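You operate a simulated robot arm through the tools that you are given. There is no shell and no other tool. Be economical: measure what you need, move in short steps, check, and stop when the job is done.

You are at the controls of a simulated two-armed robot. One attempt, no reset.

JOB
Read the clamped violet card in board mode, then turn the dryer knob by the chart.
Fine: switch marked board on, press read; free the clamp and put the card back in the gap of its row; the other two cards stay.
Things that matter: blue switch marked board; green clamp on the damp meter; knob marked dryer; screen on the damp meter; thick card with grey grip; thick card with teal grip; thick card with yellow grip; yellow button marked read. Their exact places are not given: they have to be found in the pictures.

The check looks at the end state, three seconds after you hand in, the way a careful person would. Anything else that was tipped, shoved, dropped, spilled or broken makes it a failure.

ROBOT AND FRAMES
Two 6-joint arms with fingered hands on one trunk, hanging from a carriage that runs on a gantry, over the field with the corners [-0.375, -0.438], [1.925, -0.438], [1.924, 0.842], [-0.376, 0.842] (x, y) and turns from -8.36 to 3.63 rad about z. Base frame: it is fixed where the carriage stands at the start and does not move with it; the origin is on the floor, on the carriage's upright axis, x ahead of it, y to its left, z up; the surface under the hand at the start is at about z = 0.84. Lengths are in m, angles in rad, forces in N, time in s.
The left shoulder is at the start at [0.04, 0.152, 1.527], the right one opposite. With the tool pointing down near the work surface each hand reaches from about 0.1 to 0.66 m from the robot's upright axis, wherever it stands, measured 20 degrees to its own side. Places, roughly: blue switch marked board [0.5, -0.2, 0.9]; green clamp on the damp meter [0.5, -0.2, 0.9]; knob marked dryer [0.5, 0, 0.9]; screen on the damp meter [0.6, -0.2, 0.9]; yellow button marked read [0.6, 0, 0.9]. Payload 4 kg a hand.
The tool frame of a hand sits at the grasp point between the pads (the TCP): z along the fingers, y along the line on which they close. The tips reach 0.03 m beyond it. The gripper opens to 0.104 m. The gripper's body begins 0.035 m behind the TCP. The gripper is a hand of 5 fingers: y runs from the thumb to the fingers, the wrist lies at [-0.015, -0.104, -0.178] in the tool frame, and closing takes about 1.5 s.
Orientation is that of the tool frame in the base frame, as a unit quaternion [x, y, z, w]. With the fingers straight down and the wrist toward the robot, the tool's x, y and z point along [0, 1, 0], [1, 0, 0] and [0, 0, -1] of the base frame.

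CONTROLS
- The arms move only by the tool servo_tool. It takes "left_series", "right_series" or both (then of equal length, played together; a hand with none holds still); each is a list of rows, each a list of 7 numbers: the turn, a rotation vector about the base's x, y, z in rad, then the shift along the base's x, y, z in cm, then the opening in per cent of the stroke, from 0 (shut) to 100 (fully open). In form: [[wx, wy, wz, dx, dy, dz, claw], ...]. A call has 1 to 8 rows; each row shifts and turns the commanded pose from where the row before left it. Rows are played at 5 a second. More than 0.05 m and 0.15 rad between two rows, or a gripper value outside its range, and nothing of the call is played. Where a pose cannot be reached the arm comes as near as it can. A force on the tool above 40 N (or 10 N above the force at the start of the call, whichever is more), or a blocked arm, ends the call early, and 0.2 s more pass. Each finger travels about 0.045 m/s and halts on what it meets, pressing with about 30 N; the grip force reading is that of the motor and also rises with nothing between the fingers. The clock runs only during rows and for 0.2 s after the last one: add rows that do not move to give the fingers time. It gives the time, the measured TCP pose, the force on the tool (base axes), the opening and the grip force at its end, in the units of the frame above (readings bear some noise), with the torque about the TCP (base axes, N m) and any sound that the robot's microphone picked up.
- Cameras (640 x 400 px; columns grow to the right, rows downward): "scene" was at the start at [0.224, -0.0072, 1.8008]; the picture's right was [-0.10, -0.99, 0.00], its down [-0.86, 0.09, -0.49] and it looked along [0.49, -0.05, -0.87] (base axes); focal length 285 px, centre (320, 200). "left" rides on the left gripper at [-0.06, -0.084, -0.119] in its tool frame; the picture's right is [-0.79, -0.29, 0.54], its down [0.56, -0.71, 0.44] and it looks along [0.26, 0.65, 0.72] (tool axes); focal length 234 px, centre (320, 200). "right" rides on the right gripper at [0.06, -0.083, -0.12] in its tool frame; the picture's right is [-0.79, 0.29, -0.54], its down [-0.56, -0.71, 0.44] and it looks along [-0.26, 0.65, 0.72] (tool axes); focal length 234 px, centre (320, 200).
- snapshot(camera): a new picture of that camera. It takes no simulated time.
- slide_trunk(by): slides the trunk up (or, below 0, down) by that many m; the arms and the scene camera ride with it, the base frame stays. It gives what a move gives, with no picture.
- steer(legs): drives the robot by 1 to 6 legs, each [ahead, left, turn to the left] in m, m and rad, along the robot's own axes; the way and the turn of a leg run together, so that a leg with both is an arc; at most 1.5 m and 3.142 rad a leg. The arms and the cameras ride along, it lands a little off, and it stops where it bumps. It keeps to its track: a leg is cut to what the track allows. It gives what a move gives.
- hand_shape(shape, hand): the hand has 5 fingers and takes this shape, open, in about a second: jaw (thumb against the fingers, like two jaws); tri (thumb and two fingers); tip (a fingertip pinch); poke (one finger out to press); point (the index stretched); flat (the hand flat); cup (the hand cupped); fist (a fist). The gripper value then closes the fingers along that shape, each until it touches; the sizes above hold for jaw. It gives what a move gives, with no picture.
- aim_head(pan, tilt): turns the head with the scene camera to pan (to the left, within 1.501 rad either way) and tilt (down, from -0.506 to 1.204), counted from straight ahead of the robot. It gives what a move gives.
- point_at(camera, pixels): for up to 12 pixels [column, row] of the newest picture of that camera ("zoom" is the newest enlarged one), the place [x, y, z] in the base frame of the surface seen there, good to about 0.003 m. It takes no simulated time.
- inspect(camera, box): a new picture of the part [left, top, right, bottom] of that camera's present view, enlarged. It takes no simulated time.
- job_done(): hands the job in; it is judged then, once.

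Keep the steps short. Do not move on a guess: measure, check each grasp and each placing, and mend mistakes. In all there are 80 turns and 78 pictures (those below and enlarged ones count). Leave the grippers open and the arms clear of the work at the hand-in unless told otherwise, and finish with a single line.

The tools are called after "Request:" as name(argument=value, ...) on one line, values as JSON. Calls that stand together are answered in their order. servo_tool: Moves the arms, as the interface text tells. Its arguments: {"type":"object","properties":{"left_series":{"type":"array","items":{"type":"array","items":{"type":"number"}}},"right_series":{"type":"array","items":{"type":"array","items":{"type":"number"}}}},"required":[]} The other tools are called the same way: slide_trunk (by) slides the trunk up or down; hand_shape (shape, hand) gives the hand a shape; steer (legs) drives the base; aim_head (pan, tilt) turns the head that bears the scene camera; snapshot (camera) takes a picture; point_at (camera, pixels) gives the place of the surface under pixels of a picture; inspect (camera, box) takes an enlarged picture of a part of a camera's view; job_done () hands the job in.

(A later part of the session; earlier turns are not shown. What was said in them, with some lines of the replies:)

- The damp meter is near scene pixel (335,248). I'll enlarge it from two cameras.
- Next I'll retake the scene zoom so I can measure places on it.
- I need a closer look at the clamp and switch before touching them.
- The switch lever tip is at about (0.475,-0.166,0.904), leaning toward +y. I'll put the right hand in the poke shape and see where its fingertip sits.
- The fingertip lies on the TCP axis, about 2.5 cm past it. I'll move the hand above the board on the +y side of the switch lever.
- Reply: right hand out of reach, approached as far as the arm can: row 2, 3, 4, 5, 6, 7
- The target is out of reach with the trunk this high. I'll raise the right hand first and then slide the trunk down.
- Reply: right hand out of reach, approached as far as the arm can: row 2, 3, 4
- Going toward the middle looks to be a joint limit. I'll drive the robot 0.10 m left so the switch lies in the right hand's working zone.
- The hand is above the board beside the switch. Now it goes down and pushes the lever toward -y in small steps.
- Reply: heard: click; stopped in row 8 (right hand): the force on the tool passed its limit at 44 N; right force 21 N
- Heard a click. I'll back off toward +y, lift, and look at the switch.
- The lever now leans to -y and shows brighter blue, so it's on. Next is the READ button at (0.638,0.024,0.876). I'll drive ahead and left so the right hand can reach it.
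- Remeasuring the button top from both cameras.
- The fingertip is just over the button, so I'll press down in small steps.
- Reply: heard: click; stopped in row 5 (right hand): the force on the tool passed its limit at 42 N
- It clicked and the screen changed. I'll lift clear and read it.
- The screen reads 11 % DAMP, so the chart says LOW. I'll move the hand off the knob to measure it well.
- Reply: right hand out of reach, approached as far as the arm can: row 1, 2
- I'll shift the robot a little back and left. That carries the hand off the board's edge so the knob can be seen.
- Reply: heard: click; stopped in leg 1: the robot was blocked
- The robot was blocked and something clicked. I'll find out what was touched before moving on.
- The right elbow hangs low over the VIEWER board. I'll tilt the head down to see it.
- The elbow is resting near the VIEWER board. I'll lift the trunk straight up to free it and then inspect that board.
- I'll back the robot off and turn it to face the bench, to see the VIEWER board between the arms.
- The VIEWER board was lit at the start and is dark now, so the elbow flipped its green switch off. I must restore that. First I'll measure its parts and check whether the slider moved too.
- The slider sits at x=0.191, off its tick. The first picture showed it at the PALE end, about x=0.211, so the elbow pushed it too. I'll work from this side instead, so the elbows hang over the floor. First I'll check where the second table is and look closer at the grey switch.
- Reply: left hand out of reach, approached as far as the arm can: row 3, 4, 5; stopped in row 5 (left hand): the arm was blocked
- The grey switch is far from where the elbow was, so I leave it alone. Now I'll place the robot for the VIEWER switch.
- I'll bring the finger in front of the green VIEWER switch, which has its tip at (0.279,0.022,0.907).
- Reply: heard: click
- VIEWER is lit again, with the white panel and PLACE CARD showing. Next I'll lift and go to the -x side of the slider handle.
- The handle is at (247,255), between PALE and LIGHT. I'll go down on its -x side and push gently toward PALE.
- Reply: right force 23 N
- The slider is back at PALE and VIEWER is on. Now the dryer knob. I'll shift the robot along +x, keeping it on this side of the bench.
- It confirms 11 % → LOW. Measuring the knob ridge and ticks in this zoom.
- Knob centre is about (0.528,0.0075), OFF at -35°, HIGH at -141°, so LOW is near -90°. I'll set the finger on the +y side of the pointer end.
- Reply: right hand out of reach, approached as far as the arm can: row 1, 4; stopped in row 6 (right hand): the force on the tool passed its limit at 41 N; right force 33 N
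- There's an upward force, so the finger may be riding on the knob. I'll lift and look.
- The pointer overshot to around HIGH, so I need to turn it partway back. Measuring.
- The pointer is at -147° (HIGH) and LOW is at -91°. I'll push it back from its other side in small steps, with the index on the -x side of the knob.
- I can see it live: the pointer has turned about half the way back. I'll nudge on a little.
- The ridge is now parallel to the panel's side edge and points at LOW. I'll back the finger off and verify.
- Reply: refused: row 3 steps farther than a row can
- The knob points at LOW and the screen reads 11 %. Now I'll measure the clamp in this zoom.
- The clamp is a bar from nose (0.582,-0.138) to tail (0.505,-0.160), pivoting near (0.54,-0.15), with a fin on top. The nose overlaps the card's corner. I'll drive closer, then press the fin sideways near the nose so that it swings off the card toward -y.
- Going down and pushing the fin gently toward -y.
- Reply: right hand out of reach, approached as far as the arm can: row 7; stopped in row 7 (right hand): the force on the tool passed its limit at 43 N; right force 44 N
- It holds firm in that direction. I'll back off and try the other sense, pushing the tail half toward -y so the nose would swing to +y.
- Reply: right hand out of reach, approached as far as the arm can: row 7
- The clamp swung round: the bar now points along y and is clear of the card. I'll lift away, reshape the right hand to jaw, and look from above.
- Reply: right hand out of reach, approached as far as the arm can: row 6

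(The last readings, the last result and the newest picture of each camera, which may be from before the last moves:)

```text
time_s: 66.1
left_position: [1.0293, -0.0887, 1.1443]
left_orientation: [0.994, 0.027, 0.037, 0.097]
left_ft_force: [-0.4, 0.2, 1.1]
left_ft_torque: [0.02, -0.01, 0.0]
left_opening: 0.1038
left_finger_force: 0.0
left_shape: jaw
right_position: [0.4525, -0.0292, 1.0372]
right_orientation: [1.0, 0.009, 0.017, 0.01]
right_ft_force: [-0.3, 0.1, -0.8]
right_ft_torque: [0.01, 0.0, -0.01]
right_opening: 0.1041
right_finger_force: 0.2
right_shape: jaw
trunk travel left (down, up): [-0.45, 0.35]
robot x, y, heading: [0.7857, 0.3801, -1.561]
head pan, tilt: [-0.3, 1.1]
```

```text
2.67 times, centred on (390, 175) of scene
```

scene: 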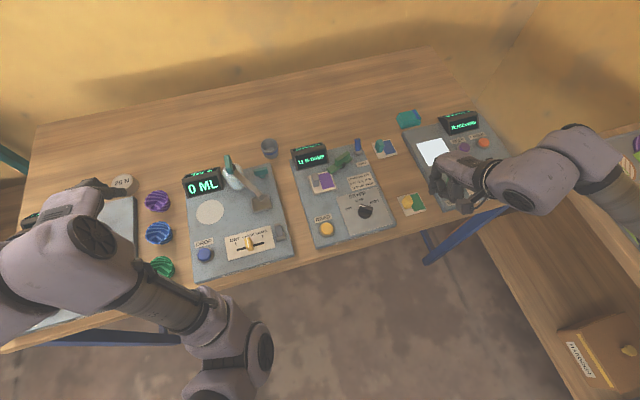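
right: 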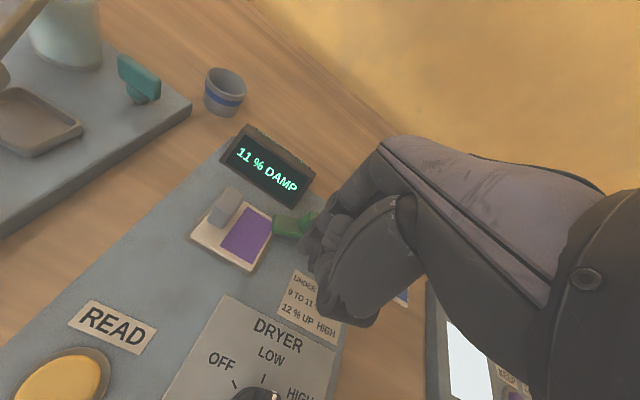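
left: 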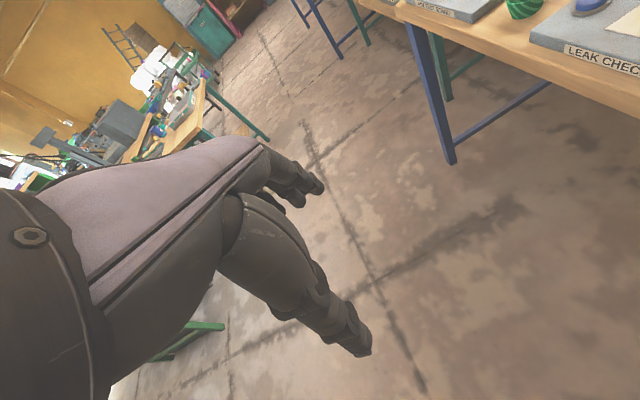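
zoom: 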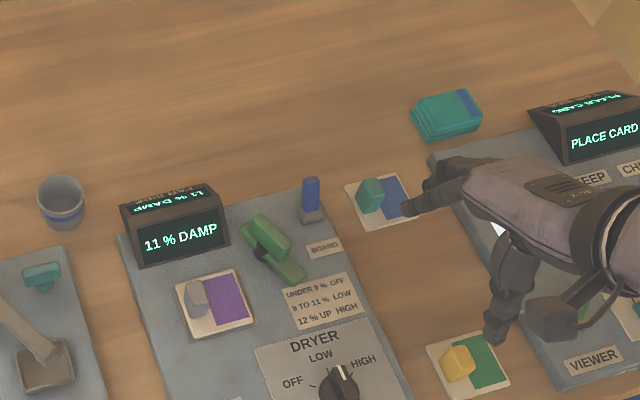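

The clamp is off the card. Now I'll grasp the grey grip at about (0.622,-0.112,0.903). First the robot shifts along +x, then I straighten the hand and hover above the grip with the jaw at 60 %.

Request:
steer(legs=[[0, 0.065, 0]])

Request:
servo_tool(right_series=[[0.02, 0.034, -0.018, 2.5, -2, 0, 60], [0, 0, 0, 2.5, -2, 0, 60], [0, 0, 0, 2.5, -2, -1, 60], [0, 0, 0, 3, -2.3, -1.5, 60], [0, 0, 0, 0, 0, -1.5, 60], [0, 0, 0, 0, 0, 0, 60]])

Request:
snapshot(camera="right")

Request:
inspect(camera="scene", box=[300, 110, 420, 210])

```text
time_s: 67.1
left_position: [1.0957, -0.0883, 1.1444]
left_orientation: [0.994, 0.028, 0.039, 0.097]
left_ft_force: [0.1, -0.4, 0.4]
left_ft_torque: [-0.01, 0.05, -0.02]
left_opening: 0.1037
left_finger_force: 0.0
left_shape: jaw
right_position: [0.5195, -0.0272, 1.0363]
right_orientation: [1.0, 0.01, 0.017, 0.009]
right_ft_force: [1.0, 0.3, -0.7]
right_ft_torque: [0.0, 0.0, 0.02]
right_opening: 0.1039
right_finger_force: 0.0
right_shape: jaw
trunk travel left (down, up): [-0.45, 0.35]
robot x, y, heading: [0.8525, 0.3818, -1.561]
head pan, tilt: [-0.3, 1.1]
```

```text
time_s: 68.5
left_position: [1.0952, -0.0884, 1.1438]
left_orientation: [0.994, 0.027, 0.038, 0.097]
left_ft_force: [-0.8, 0.4, 0.1]
left_ft_torque: [-0.01, -0.01, -0.03]
left_opening: 0.1038
left_finger_force: 0.0
left_shape: jaw
right_position: [0.6219, -0.1118, 0.9955]
right_orientation: [1.0, 0.0, -0.001, -0.001]
right_ft_force: [-1.2, 0.8, 0.2]
right_ft_torque: [-0.01, 0.0, 0.0]
right_opening: 0.0628
right_finger_force: 0.1
right_shape: jaw
trunk travel left (down, up): [-0.45, 0.35]
robot x, y, heading: [0.8571, 0.3809, -1.558]
head pan, tilt: [-0.3, 1.1]
```

```text
15 pictures are left
```

right: 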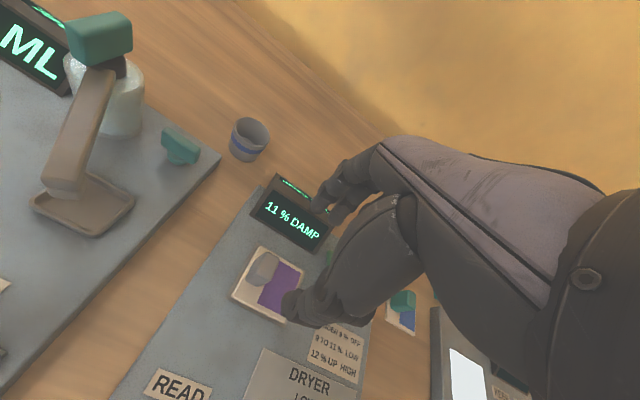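

```text
4.00 times, centred on (360, 160) of scene
```

zoom: 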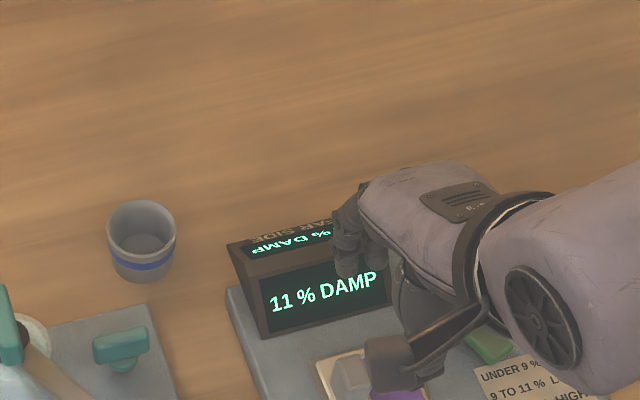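

Measuring the grip again from the wrist camera and the screen's near edge before going down.

Request:
inspect(camera="right", box=[220, 190, 360, 330])

Request:
point_at(camera="right", pixels=[[266, 258], [258, 270], [275, 265], [268, 251], [255, 278], [322, 250], [308, 228], [284, 180], [250, 215], [262, 283]])

```text
2.86 times, centred on (290, 260) of right
```

zoom: 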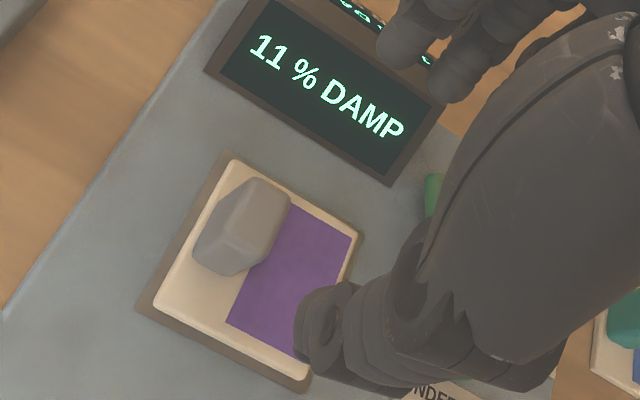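

```text
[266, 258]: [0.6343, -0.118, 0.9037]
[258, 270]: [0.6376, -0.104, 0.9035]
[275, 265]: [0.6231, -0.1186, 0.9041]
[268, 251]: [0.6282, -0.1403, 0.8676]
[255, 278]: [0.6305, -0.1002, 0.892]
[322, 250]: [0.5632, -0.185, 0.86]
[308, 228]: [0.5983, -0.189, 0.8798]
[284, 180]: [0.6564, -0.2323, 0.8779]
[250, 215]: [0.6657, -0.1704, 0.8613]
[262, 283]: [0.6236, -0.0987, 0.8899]
```

Grip centre is about (0.627,-0.112) and the screen front is at y≤-0.17, so the fingers have room. Going down in steps.

Request:
servo_tool(right_series=[[0, 0, 0, 0.5, 0, -2, 60], [0, 0, 0, 0, 0, -2, 60], [0, 0, 0, 0, 0, -2, 60], [0, 0, 0, 0, 0, -1.3, 60], [0, 0, 0, 0, 0, -0.9, 60], [0, 0, 0, 0, 0, 0, 60]])

Request:
inspect(camera="right", box=[200, 170, 380, 350])

```text
time_s: 69.9
left_position: [1.0943, -0.0886, 1.145]
left_orientation: [0.994, 0.027, 0.038, 0.098]
left_ft_force: [0.2, 0.2, 0.5]
left_ft_torque: [-0.05, -0.03, 0.02]
left_opening: 0.1037
left_finger_force: 0.0
left_shape: jaw
right_position: [0.6276, -0.1113, 0.9152]
right_orientation: [1.0, 0.001, 0.0, -0.001]
right_ft_force: [0.1, -0.5, 0.1]
right_ft_torque: [0.0, -0.01, 0.0]
right_opening: 0.0628
right_finger_force: 0.1
right_shape: jaw
trunk travel left (down, up): [-0.45, 0.35]
robot x, y, heading: [0.8546, 0.3803, -1.561]
head pan, tilt: [-0.3, 1.1]
```

```text
2.22 times, centred on (290, 260) of right
```

zoom: 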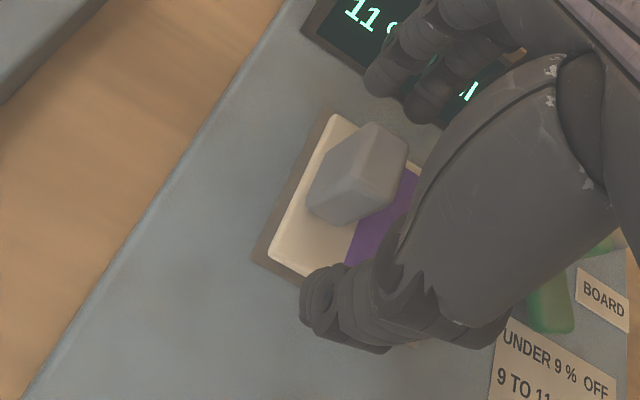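

The grip sits between thumb and fingers. I'll go down 4 mm and close.

Request:
servo_tool(right_series=[[0, 0, 0, 0, 0, -0.4, 60], [0, 0, 0, 0, 0, 0, 30], [0, 0, 0, 0, 0, 0, 0], [0, 0, 0, 0, 0, 0, 0], [0, 0, 0, 0, 0, 0, 0], [0, 0, 0, 0, 0, 0, 0], [0, 0, 0, 0, 0, 0, 0], [0, 0, 0, 0, 0, 0, 0]])

Request:
inspect(camera="right", box=[200, 170, 380, 350])

```text
time_s: 71.7
left_position: [1.0944, -0.0879, 1.1443]
left_orientation: [0.994, 0.028, 0.038, 0.098]
left_ft_force: [-0.3, 0.6, 0.2]
left_ft_torque: [0.01, -0.01, 0.01]
left_opening: 0.1039
left_finger_force: 0.0
left_shape: jaw
right_position: [0.6259, -0.1111, 0.9113]
right_orientation: [1.0, 0.001, 0.0, -0.002]
right_ft_force: [-0.9, -0.2, 2.4]
right_ft_torque: [-0.06, -0.01, 0.03]
right_opening: 0.0176
right_finger_force: 30.2
right_shape: jaw
trunk travel left (down, up): [-0.45, 0.35]
robot x, y, heading: [0.8541, 0.3827, -1.562]
head pan, tilt: [-0.3, 1.1]
```

```text
2.22 times, centred on (290, 260) of right
```

zoom: 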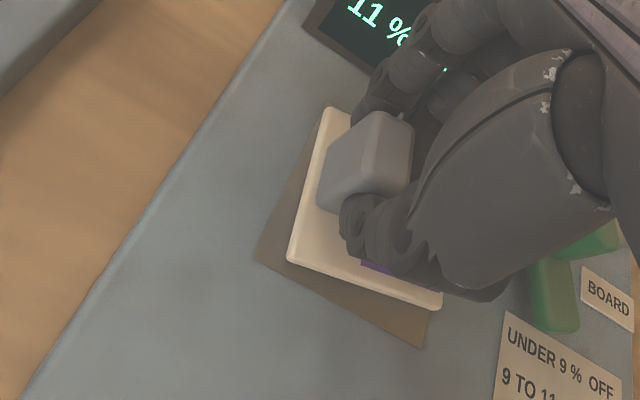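

The card is gripped, though it has turned a little in the hand. I'll lift, check the hold, and measure its yaw.

Request:
servo_tool(right_series=[[0, 0, 0, 0, 0, 1, 0], [0, 0, 0, 0, 0.5, 3, 0], [0, 0, 0, 0, 1, 4, 0], [0, 0, 0, 0, 0, 0, 0]])

Request:
steer(legs=[[0, -0.22, 0]])

Request:
snapshot(camera="right")

Request:
inspect(camera="scene", box=[240, 90, 420, 230])

```text
time_s: 72.7
left_position: [1.0953, -0.0875, 1.1445]
left_orientation: [0.994, 0.028, 0.037, 0.097]
left_ft_force: [0.7, -0.4, -0.3]
left_ft_torque: [0.01, -0.02, 0.0]
left_opening: 0.104
left_finger_force: 0.2
left_shape: jaw
right_position: [0.6281, -0.0957, 0.9902]
right_orientation: [1.0, 0.0, 0.0, -0.001]
right_ft_force: [0.6, -0.3, -0.6]
right_ft_torque: [-0.04, 0.03, 0.03]
right_opening: 0.0171
right_finger_force: 30.0
right_shape: jaw
trunk travel left (down, up): [-0.45, 0.35]
robot x, y, heading: [0.8566, 0.379, -1.566]
head pan, tilt: [-0.3, 1.1]
```

```text
time_s: 74.4
left_position: [0.8724, -0.0898, 1.144]
left_orientation: [0.994, 0.028, 0.038, 0.097]
left_ft_force: [0.5, -0.1, 0.0]
left_ft_torque: [0.01, 0.03, -0.02]
left_opening: 0.104
left_finger_force: 0.1
left_shape: jaw
right_position: [0.4065, -0.098, 0.9914]
right_orientation: [1.0, 0.0, 0.0, -0.001]
right_ft_force: [0.2, -0.1, -0.2]
right_ft_torque: [0.0, -0.01, -0.01]
right_opening: 0.017
right_finger_force: 30.3
right_shape: jaw
trunk travel left (down, up): [-0.45, 0.35]
robot x, y, heading: [0.6394, 0.3832, -1.562]
head pan, tilt: [-0.3, 1.1]
```

```text
10 pictures are left
```

right: 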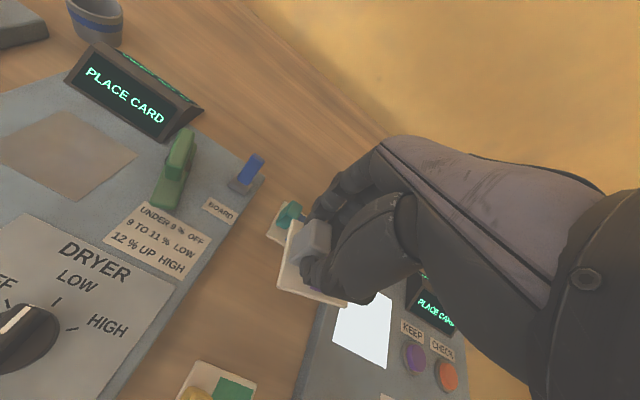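

```text
2.86 times, centred on (330, 160) of scene
```

zoom: 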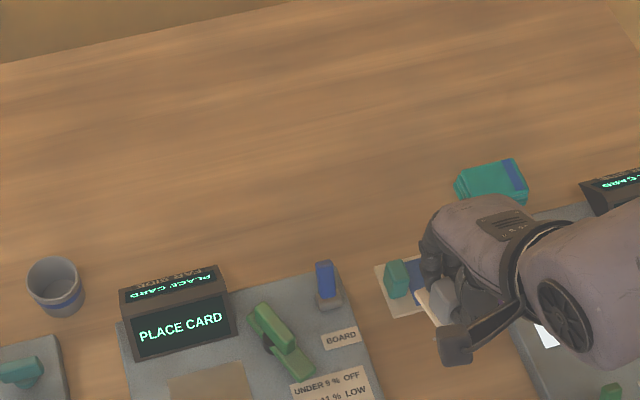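

The hold is good (30 N, card in hand). Measuring the held card's visible corners and the other cards' places.

Request:
point_at(camera="right", pixels=[[302, 226], [296, 232], [287, 255], [281, 284], [290, 291], [315, 297], [340, 302], [311, 228], [324, 240], [308, 252], [292, 275], [283, 270]])

Request:
inspect(camera="right", box=[250, 190, 370, 320])

```text
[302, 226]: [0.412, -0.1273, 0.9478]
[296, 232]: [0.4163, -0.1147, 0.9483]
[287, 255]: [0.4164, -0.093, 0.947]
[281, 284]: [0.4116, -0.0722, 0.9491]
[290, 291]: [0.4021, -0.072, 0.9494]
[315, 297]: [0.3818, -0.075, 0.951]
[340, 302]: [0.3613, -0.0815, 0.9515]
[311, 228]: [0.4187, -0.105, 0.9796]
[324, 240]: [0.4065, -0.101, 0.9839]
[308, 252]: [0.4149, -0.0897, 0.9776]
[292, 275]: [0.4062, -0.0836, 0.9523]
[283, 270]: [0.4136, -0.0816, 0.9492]
```

```text
3.08 times, centred on (310, 255) of right
```

zoom: 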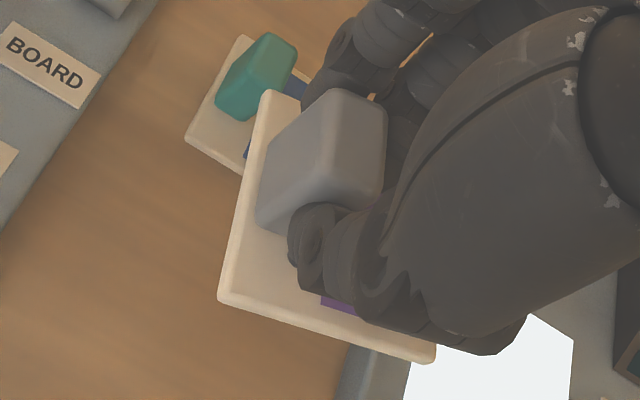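

Request:
point_at(camera="right", pixels=[[205, 363], [252, 384], [230, 374], [196, 371], [268, 236], [280, 205], [273, 221], [276, 240], [291, 211], [187, 388]])

```text
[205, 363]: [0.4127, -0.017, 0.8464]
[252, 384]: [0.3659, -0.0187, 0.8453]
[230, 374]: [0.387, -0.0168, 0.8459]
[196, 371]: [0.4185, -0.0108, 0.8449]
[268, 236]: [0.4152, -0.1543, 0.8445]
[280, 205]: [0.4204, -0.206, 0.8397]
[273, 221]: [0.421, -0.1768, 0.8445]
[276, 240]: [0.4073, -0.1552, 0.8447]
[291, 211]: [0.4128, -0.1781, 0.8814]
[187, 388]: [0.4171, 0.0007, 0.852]
```

The held card is yawed about +8.5° and the gap centre is near (0.387,-0.0865). I'll turn the hand by -0.148 rad, shift it slightly, and lower to just above the table.

Request:
servo_tool(right_series=[[0, 0, -0.148, 0.2, 0.7, 0, 0], [0, 0, 0, 0, 0.7, -1, 0], [0, 0, 0, 0, 0, -3, 0], [0, 0, 0, 0, 0, -3, 0], [0, 0, 0, 0, 0, -1.5, 0], [0, 0, 0, 0, 0, 0, 0]])

Request:
snapshot(camera="right")

```text
time_s: 75.8
left_position: [0.8739, -0.0906, 1.1442]
left_orientation: [0.994, 0.028, 0.038, 0.097]
left_ft_force: [-0.9, 0.8, 0.2]
left_ft_torque: [-0.01, -0.02, 0.02]
left_opening: 0.104
left_finger_force: 0.0
left_shape: jaw
right_position: [0.3855, -0.0803, 0.9105]
right_orientation: [0.997, -0.073, 0.003, -0.002]
right_ft_force: [0.0, 0.1, -0.2]
right_ft_torque: [0.0, -0.01, 0.03]
right_opening: 0.0173
right_finger_force: 29.8
right_shape: jaw
right hand out of reach, approached as far as the arm can: row 1, 3, 4, 5
trunk travel left (down, up): [-0.45, 0.35]
robot x, y, heading: [0.6314, 0.3764, -1.556]
head pan, tilt: [-0.3, 1.1]
```

```text
7 pictures are left
```

right: 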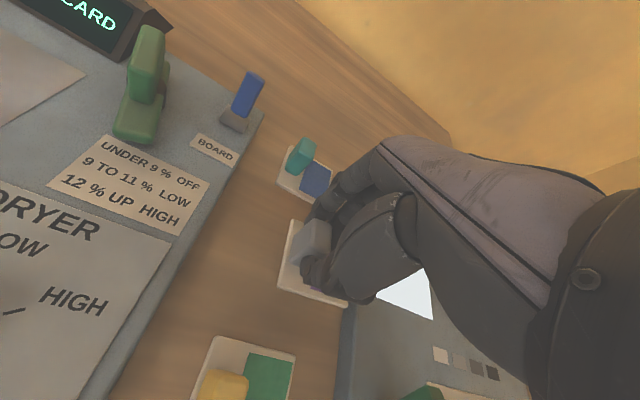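

The arm's limit shifted x to 0.3855. I'll correct it by driving the base +0.022 m along x with the card still held clear.

Request:
steer(legs=[[0, 0.022, 0]])

Request:
inspect(camera="right", box=[180, 120, 380, 400])

Request:
point_at(camera="right", pixels=[[301, 224], [293, 240], [287, 257], [281, 284], [292, 290], [315, 296], [338, 302], [222, 339], [250, 345], [285, 354], [285, 177], [281, 186]])

```text
time_s: 76.6
left_position: [0.8979, -0.0912, 1.1449]
left_orientation: [0.994, 0.028, 0.038, 0.097]
left_ft_force: [1.0, 0.1, 0.3]
left_ft_torque: [0.01, 0.03, -0.03]
left_opening: 0.1037
left_finger_force: 0.0
left_shape: jaw
right_position: [0.408, -0.079, 0.9106]
right_orientation: [0.997, -0.072, 0.002, -0.001]
right_ft_force: [0.3, 0.4, -0.9]
right_ft_torque: [-0.02, 0.03, 0.01]
right_opening: 0.0174
right_finger_force: 30.0
right_shape: jaw
trunk travel left (down, up): [-0.45, 0.35]
robot x, y, heading: [0.6584, 0.3778, -1.555]
head pan, tilt: [-0.3, 1.1]
```

```text
1.43 times, centred on (280, 260) of right
```

zoom: 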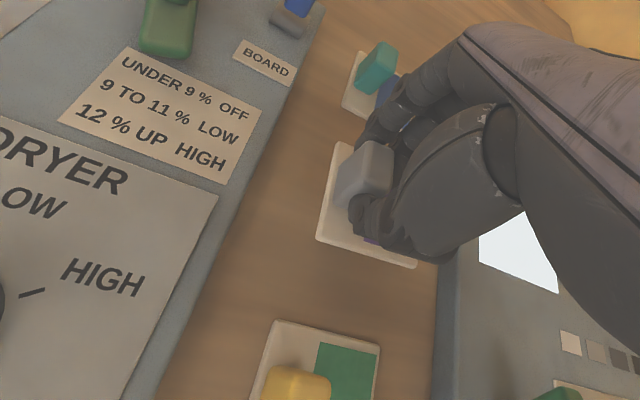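

```text
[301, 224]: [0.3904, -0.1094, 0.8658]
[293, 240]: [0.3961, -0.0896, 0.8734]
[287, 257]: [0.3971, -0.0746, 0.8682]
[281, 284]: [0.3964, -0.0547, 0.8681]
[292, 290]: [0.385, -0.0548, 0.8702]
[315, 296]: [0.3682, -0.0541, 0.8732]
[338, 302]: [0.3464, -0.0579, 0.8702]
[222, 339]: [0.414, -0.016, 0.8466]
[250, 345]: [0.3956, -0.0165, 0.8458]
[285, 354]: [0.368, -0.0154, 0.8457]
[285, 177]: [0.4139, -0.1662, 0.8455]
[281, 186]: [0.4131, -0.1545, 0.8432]
```

The card is within about 2° and 3 mm of its spot. I'll trim y by -2.5 mm and lower gently until it touches.

Request:
servo_tool(right_series=[[0, 0, 0, -0.1, -0.25, -0.8, 0], [0, 0, 0, 0, 0, -0.8, 0], [0, 0, 0, 0, 0, -0.4, 0], [0, 0, 0, 0, 0, -0.2, 0], [0, 0, 0, 0, 0, 0, 0]])

```text
time_s: 77.8
left_position: [0.8973, -0.0902, 1.1443]
left_orientation: [0.994, 0.028, 0.037, 0.097]
left_ft_force: [0.3, -0.2, -0.2]
left_ft_torque: [-0.01, 0.03, -0.02]
left_opening: 0.1037
left_finger_force: 0.0
left_shape: jaw
right_position: [0.4042, -0.0818, 0.8906]
right_orientation: [0.997, -0.071, 0.005, -0.003]
right_ft_force: [-0.3, 0.5, 0.0]
right_ft_torque: [-0.02, -0.03, 0.01]
right_opening: 0.0171
right_finger_force: 29.6
right_shape: jaw
right hand out of reach, approached as far as the arm can: row 4
trunk travel left (down, up): [-0.45, 0.35]
robot x, y, heading: [0.6538, 0.3799, -1.558]
head pan, tilt: [-0.3, 1.1]
```

The arm is at its limit about 3 mm above the table, so I'll use the trunk for the last bit.

Request:
slide_trunk(by=-0.003)

```text
time_s: 78.3
left_position: [0.8954, -0.0904, 1.1417]
left_orientation: [0.994, 0.028, 0.037, 0.097]
left_ft_force: [0.3, 0.4, -0.6]
left_ft_torque: [0.01, -0.03, -0.05]
left_opening: 0.1035
left_finger_force: 0.0
left_shape: jaw
right_position: [0.4037, -0.0825, 0.8898]
right_orientation: [0.998, -0.07, 0.005, -0.001]
right_ft_force: [0.1, 1.5, 7.0]
right_ft_torque: [-0.15, -0.02, -0.02]
right_opening: 0.0173
right_finger_force: 29.4
right_shape: jaw
trunk travel left (down, up): [-0.447, 0.353]
robot x, y, heading: [0.655, 0.379, -1.563]
head pan, tilt: [-0.3, 1.1]
```

Contact: 7 N upward. I'll open slowly with the hand still.

Request:
servo_tool(right_series=[[0, 0, 0, 0, 0, 0, 20], [0, 0, 0, 0, 0, 0, 30], [0, 0, 0, 0, 0, 0, 40], [0, 0, 0, 0, 0, 0, 50], [0, 0, 0, 0, 0, 0, 55], [0, 0, 0, 0, 0, 0, 55], [0, 0, 0, 0, 0, 0, 55]])

Request:
servo_tool(right_series=[[0, 0, 0, 0, 0, 2, 55], [0, 0, 0, 0, 0, 3, 55], [0, 0, 0, 0, 0, 4, 55], [0, 0, 0, 0, 1, 4, 55], [0, 0, 0, 0, 4, 2, 55], [0, 0, 0, 0, 4, 0, 100], [0, 0, 0, 0, 4, 0, 100], [0, 0, 0, 0, 2, 0, 100]])

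Request:
snapshot(camera="scene")

```text
time_s: 79.9
left_position: [0.8953, -0.0907, 1.1408]
left_orientation: [0.994, 0.028, 0.038, 0.098]
left_ft_force: [0.3, 0.0, 0.8]
left_ft_torque: [0.0, -0.01, -0.02]
left_opening: 0.1039
left_finger_force: 0.1
left_shape: jaw
right_position: [0.4027, -0.0818, 0.8886]
right_orientation: [0.997, -0.071, 0.005, -0.002]
right_ft_force: [0.4, -0.4, -0.1]
right_ft_torque: [0.03, 0.02, 0.0]
right_opening: 0.0571
right_finger_force: 0.0
right_shape: jaw
trunk travel left (down, up): [-0.447, 0.353]
robot x, y, heading: [0.6556, 0.3777, -1.562]
head pan, tilt: [-0.3, 1.1]
```

```text
time_s: 81.7
left_position: [0.8967, -0.0911, 1.1423]
left_orientation: [0.994, 0.028, 0.037, 0.097]
left_ft_force: [-0.2, 0.9, 0.5]
left_ft_torque: [0.02, -0.02, 0.02]
left_opening: 0.104
left_finger_force: 0.0
left_shape: jaw
right_position: [0.3864, 0.0225, 1.0313]
right_orientation: [0.998, -0.07, 0.006, -0.003]
right_ft_force: [0.1, 0.4, -0.6]
right_ft_torque: [-0.02, 0.04, 0.01]
right_opening: 0.1038
right_finger_force: 0.0
right_shape: jaw
right hand out of reach, approached as far as the arm can: row 7, 8
trunk travel left (down, up): [-0.447, 0.353]
robot x, y, heading: [0.6537, 0.3758, -1.562]
head pan, tilt: [-0.3, 1.1]
```

```text
5 pictures are left
```

scene: 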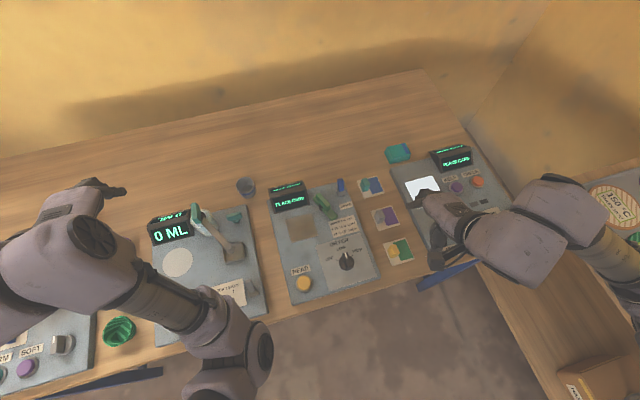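

Raising the trunk and backing off to clear the work, then checking the row.

Request:
slide_trunk(by=0.15)

Request:
steer(legs=[[-0.25, 0, 0]])

Request:
aim_head(pan=-0.25, tilt=0.95)

Request:
snapshot(camera="scene")

```text
time_s: 83.5
left_position: [0.8952, -0.0904, 1.2917]
left_orientation: [0.994, 0.028, 0.037, 0.097]
left_ft_force: [0.1, -0.3, -0.2]
left_ft_torque: [0.02, 0.01, -0.06]
left_opening: 0.1035
left_finger_force: 0.1
left_shape: jaw
right_position: [0.3849, 0.022, 1.1812]
right_orientation: [0.998, -0.07, 0.006, -0.004]
right_ft_force: [-0.7, -0.9, 0.3]
right_ft_torque: [-0.02, 0.04, 0.0]
right_opening: 0.1034
right_finger_force: 0.0
right_shape: jaw
trunk travel left (down, up): [-0.597, 0.203]
robot x, y, heading: [0.6578, 0.3778, -1.56]
head pan, tilt: [-0.3, 1.1]
```

```text
time_s: 85.3
left_position: [0.8945, 0.1621, 1.2907]
left_orientation: [0.994, 0.03, 0.039, 0.097]
left_ft_force: [0.1, 0.2, 0.0]
left_ft_torque: [-0.02, -0.01, 0.03]
left_opening: 0.1039
left_finger_force: 0.1
left_shape: jaw
right_position: [0.3842, 0.2713, 1.1815]
right_orientation: [0.998, -0.067, 0.005, -0.003]
right_ft_force: [0.5, -0.6, -0.2]
right_ft_torque: [0.0, 0.01, 0.01]
right_opening: 0.1037
right_finger_force: 0.1
right_shape: jaw
trunk travel left (down, up): [-0.597, 0.203]
robot x, y, heading: [0.6544, 0.6245, -1.554]
head pan, tilt: [-0.3, 1.1]
```

```text
time_s: 86.0
left_position: [0.8958, 0.1618, 1.2908]
left_orientation: [0.994, 0.029, 0.038, 0.097]
left_ft_force: [-0.4, -0.1, 0.4]
left_ft_torque: [-0.02, 0.04, -0.01]
left_opening: 0.1036
left_finger_force: 0.0
left_shape: jaw
right_position: [0.385, 0.2714, 1.181]
right_orientation: [0.998, -0.069, 0.005, -0.003]
right_ft_force: [-0.1, 0.7, -1.0]
right_ft_torque: [0.03, 0.0, -0.01]
right_opening: 0.1036
right_finger_force: 0.0
right_shape: jaw
trunk travel left (down, up): [-0.597, 0.203]
robot x, y, heading: [0.6511, 0.6281, -1.555]
head pan, tilt: [-0.25, 0.949]
```

```text
4 pictures are left
```

scene: 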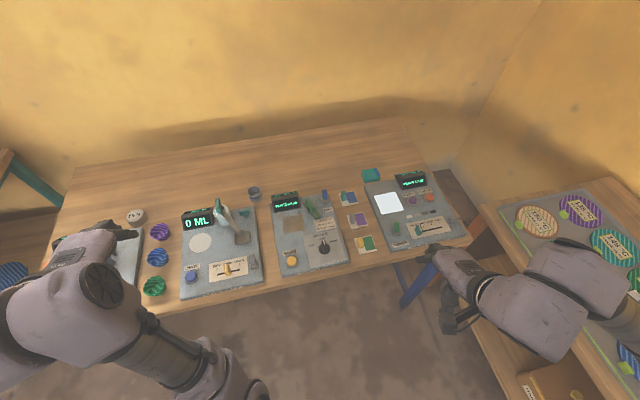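

Request:
inspect(camera="scene", box=[265, 165, 385, 275])

Request:
point_at(camera="zoom", pixels=[[440, 200], [390, 190], [430, 120], [470, 290]])

```text
3.64 times, centred on (325, 220) of scene
```

zoom: 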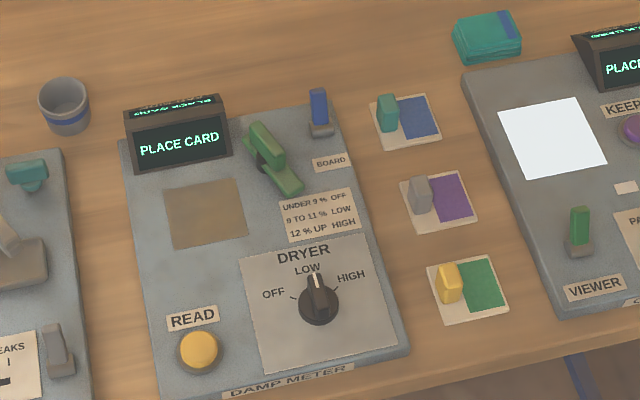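

```text
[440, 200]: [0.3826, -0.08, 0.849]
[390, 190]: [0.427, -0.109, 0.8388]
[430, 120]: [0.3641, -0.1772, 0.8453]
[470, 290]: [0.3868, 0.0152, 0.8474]
```

The row is even, the knob is at LOW and the board switch is on. One last look at the VIEWER board and the knob.

Request:
inspect(camera="scene", box=[360, 160, 470, 255])

Request:
inspect(camera="scene", box=[295, 215, 385, 270])

```text
4.21 times, centred on (415, 208) of scene
```

zoom: 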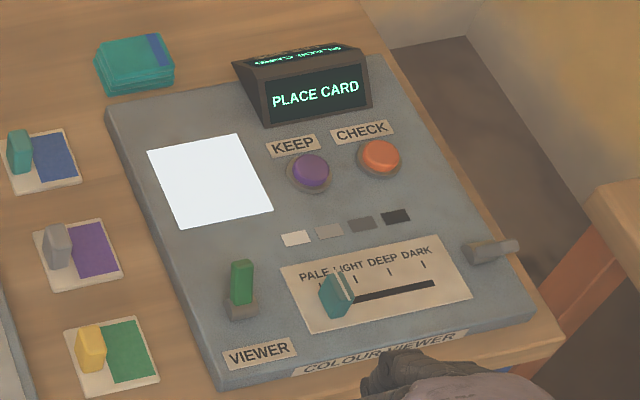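

```text
7.11 times, centred on (340, 242) of scene
```

zoom: 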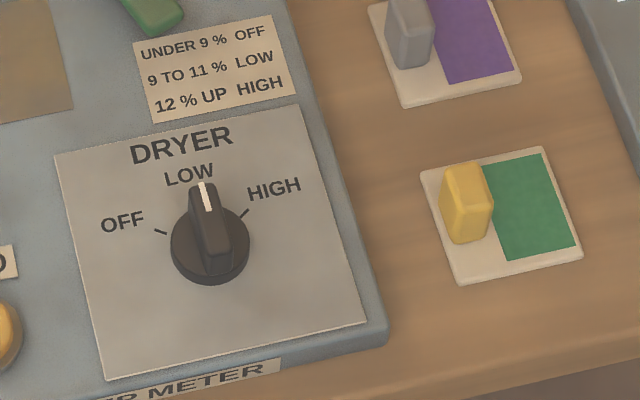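

Everything is in its end state: LOW is set, the card is in its gap, the clamp is open, VIEWER is restored, the hands are open and the arms are clear. Handing in.

Request:
job_done()

```text
The job is handed in.
```

The violet card read 11 % in board mode, the dryer knob is on LOW, and the freed card is back in its gap; on the way my elbow knocked the VIEWER switch off and pushed its slider, and I put the switch back on and set the slider to PALE, where the first picture seemed to show it.
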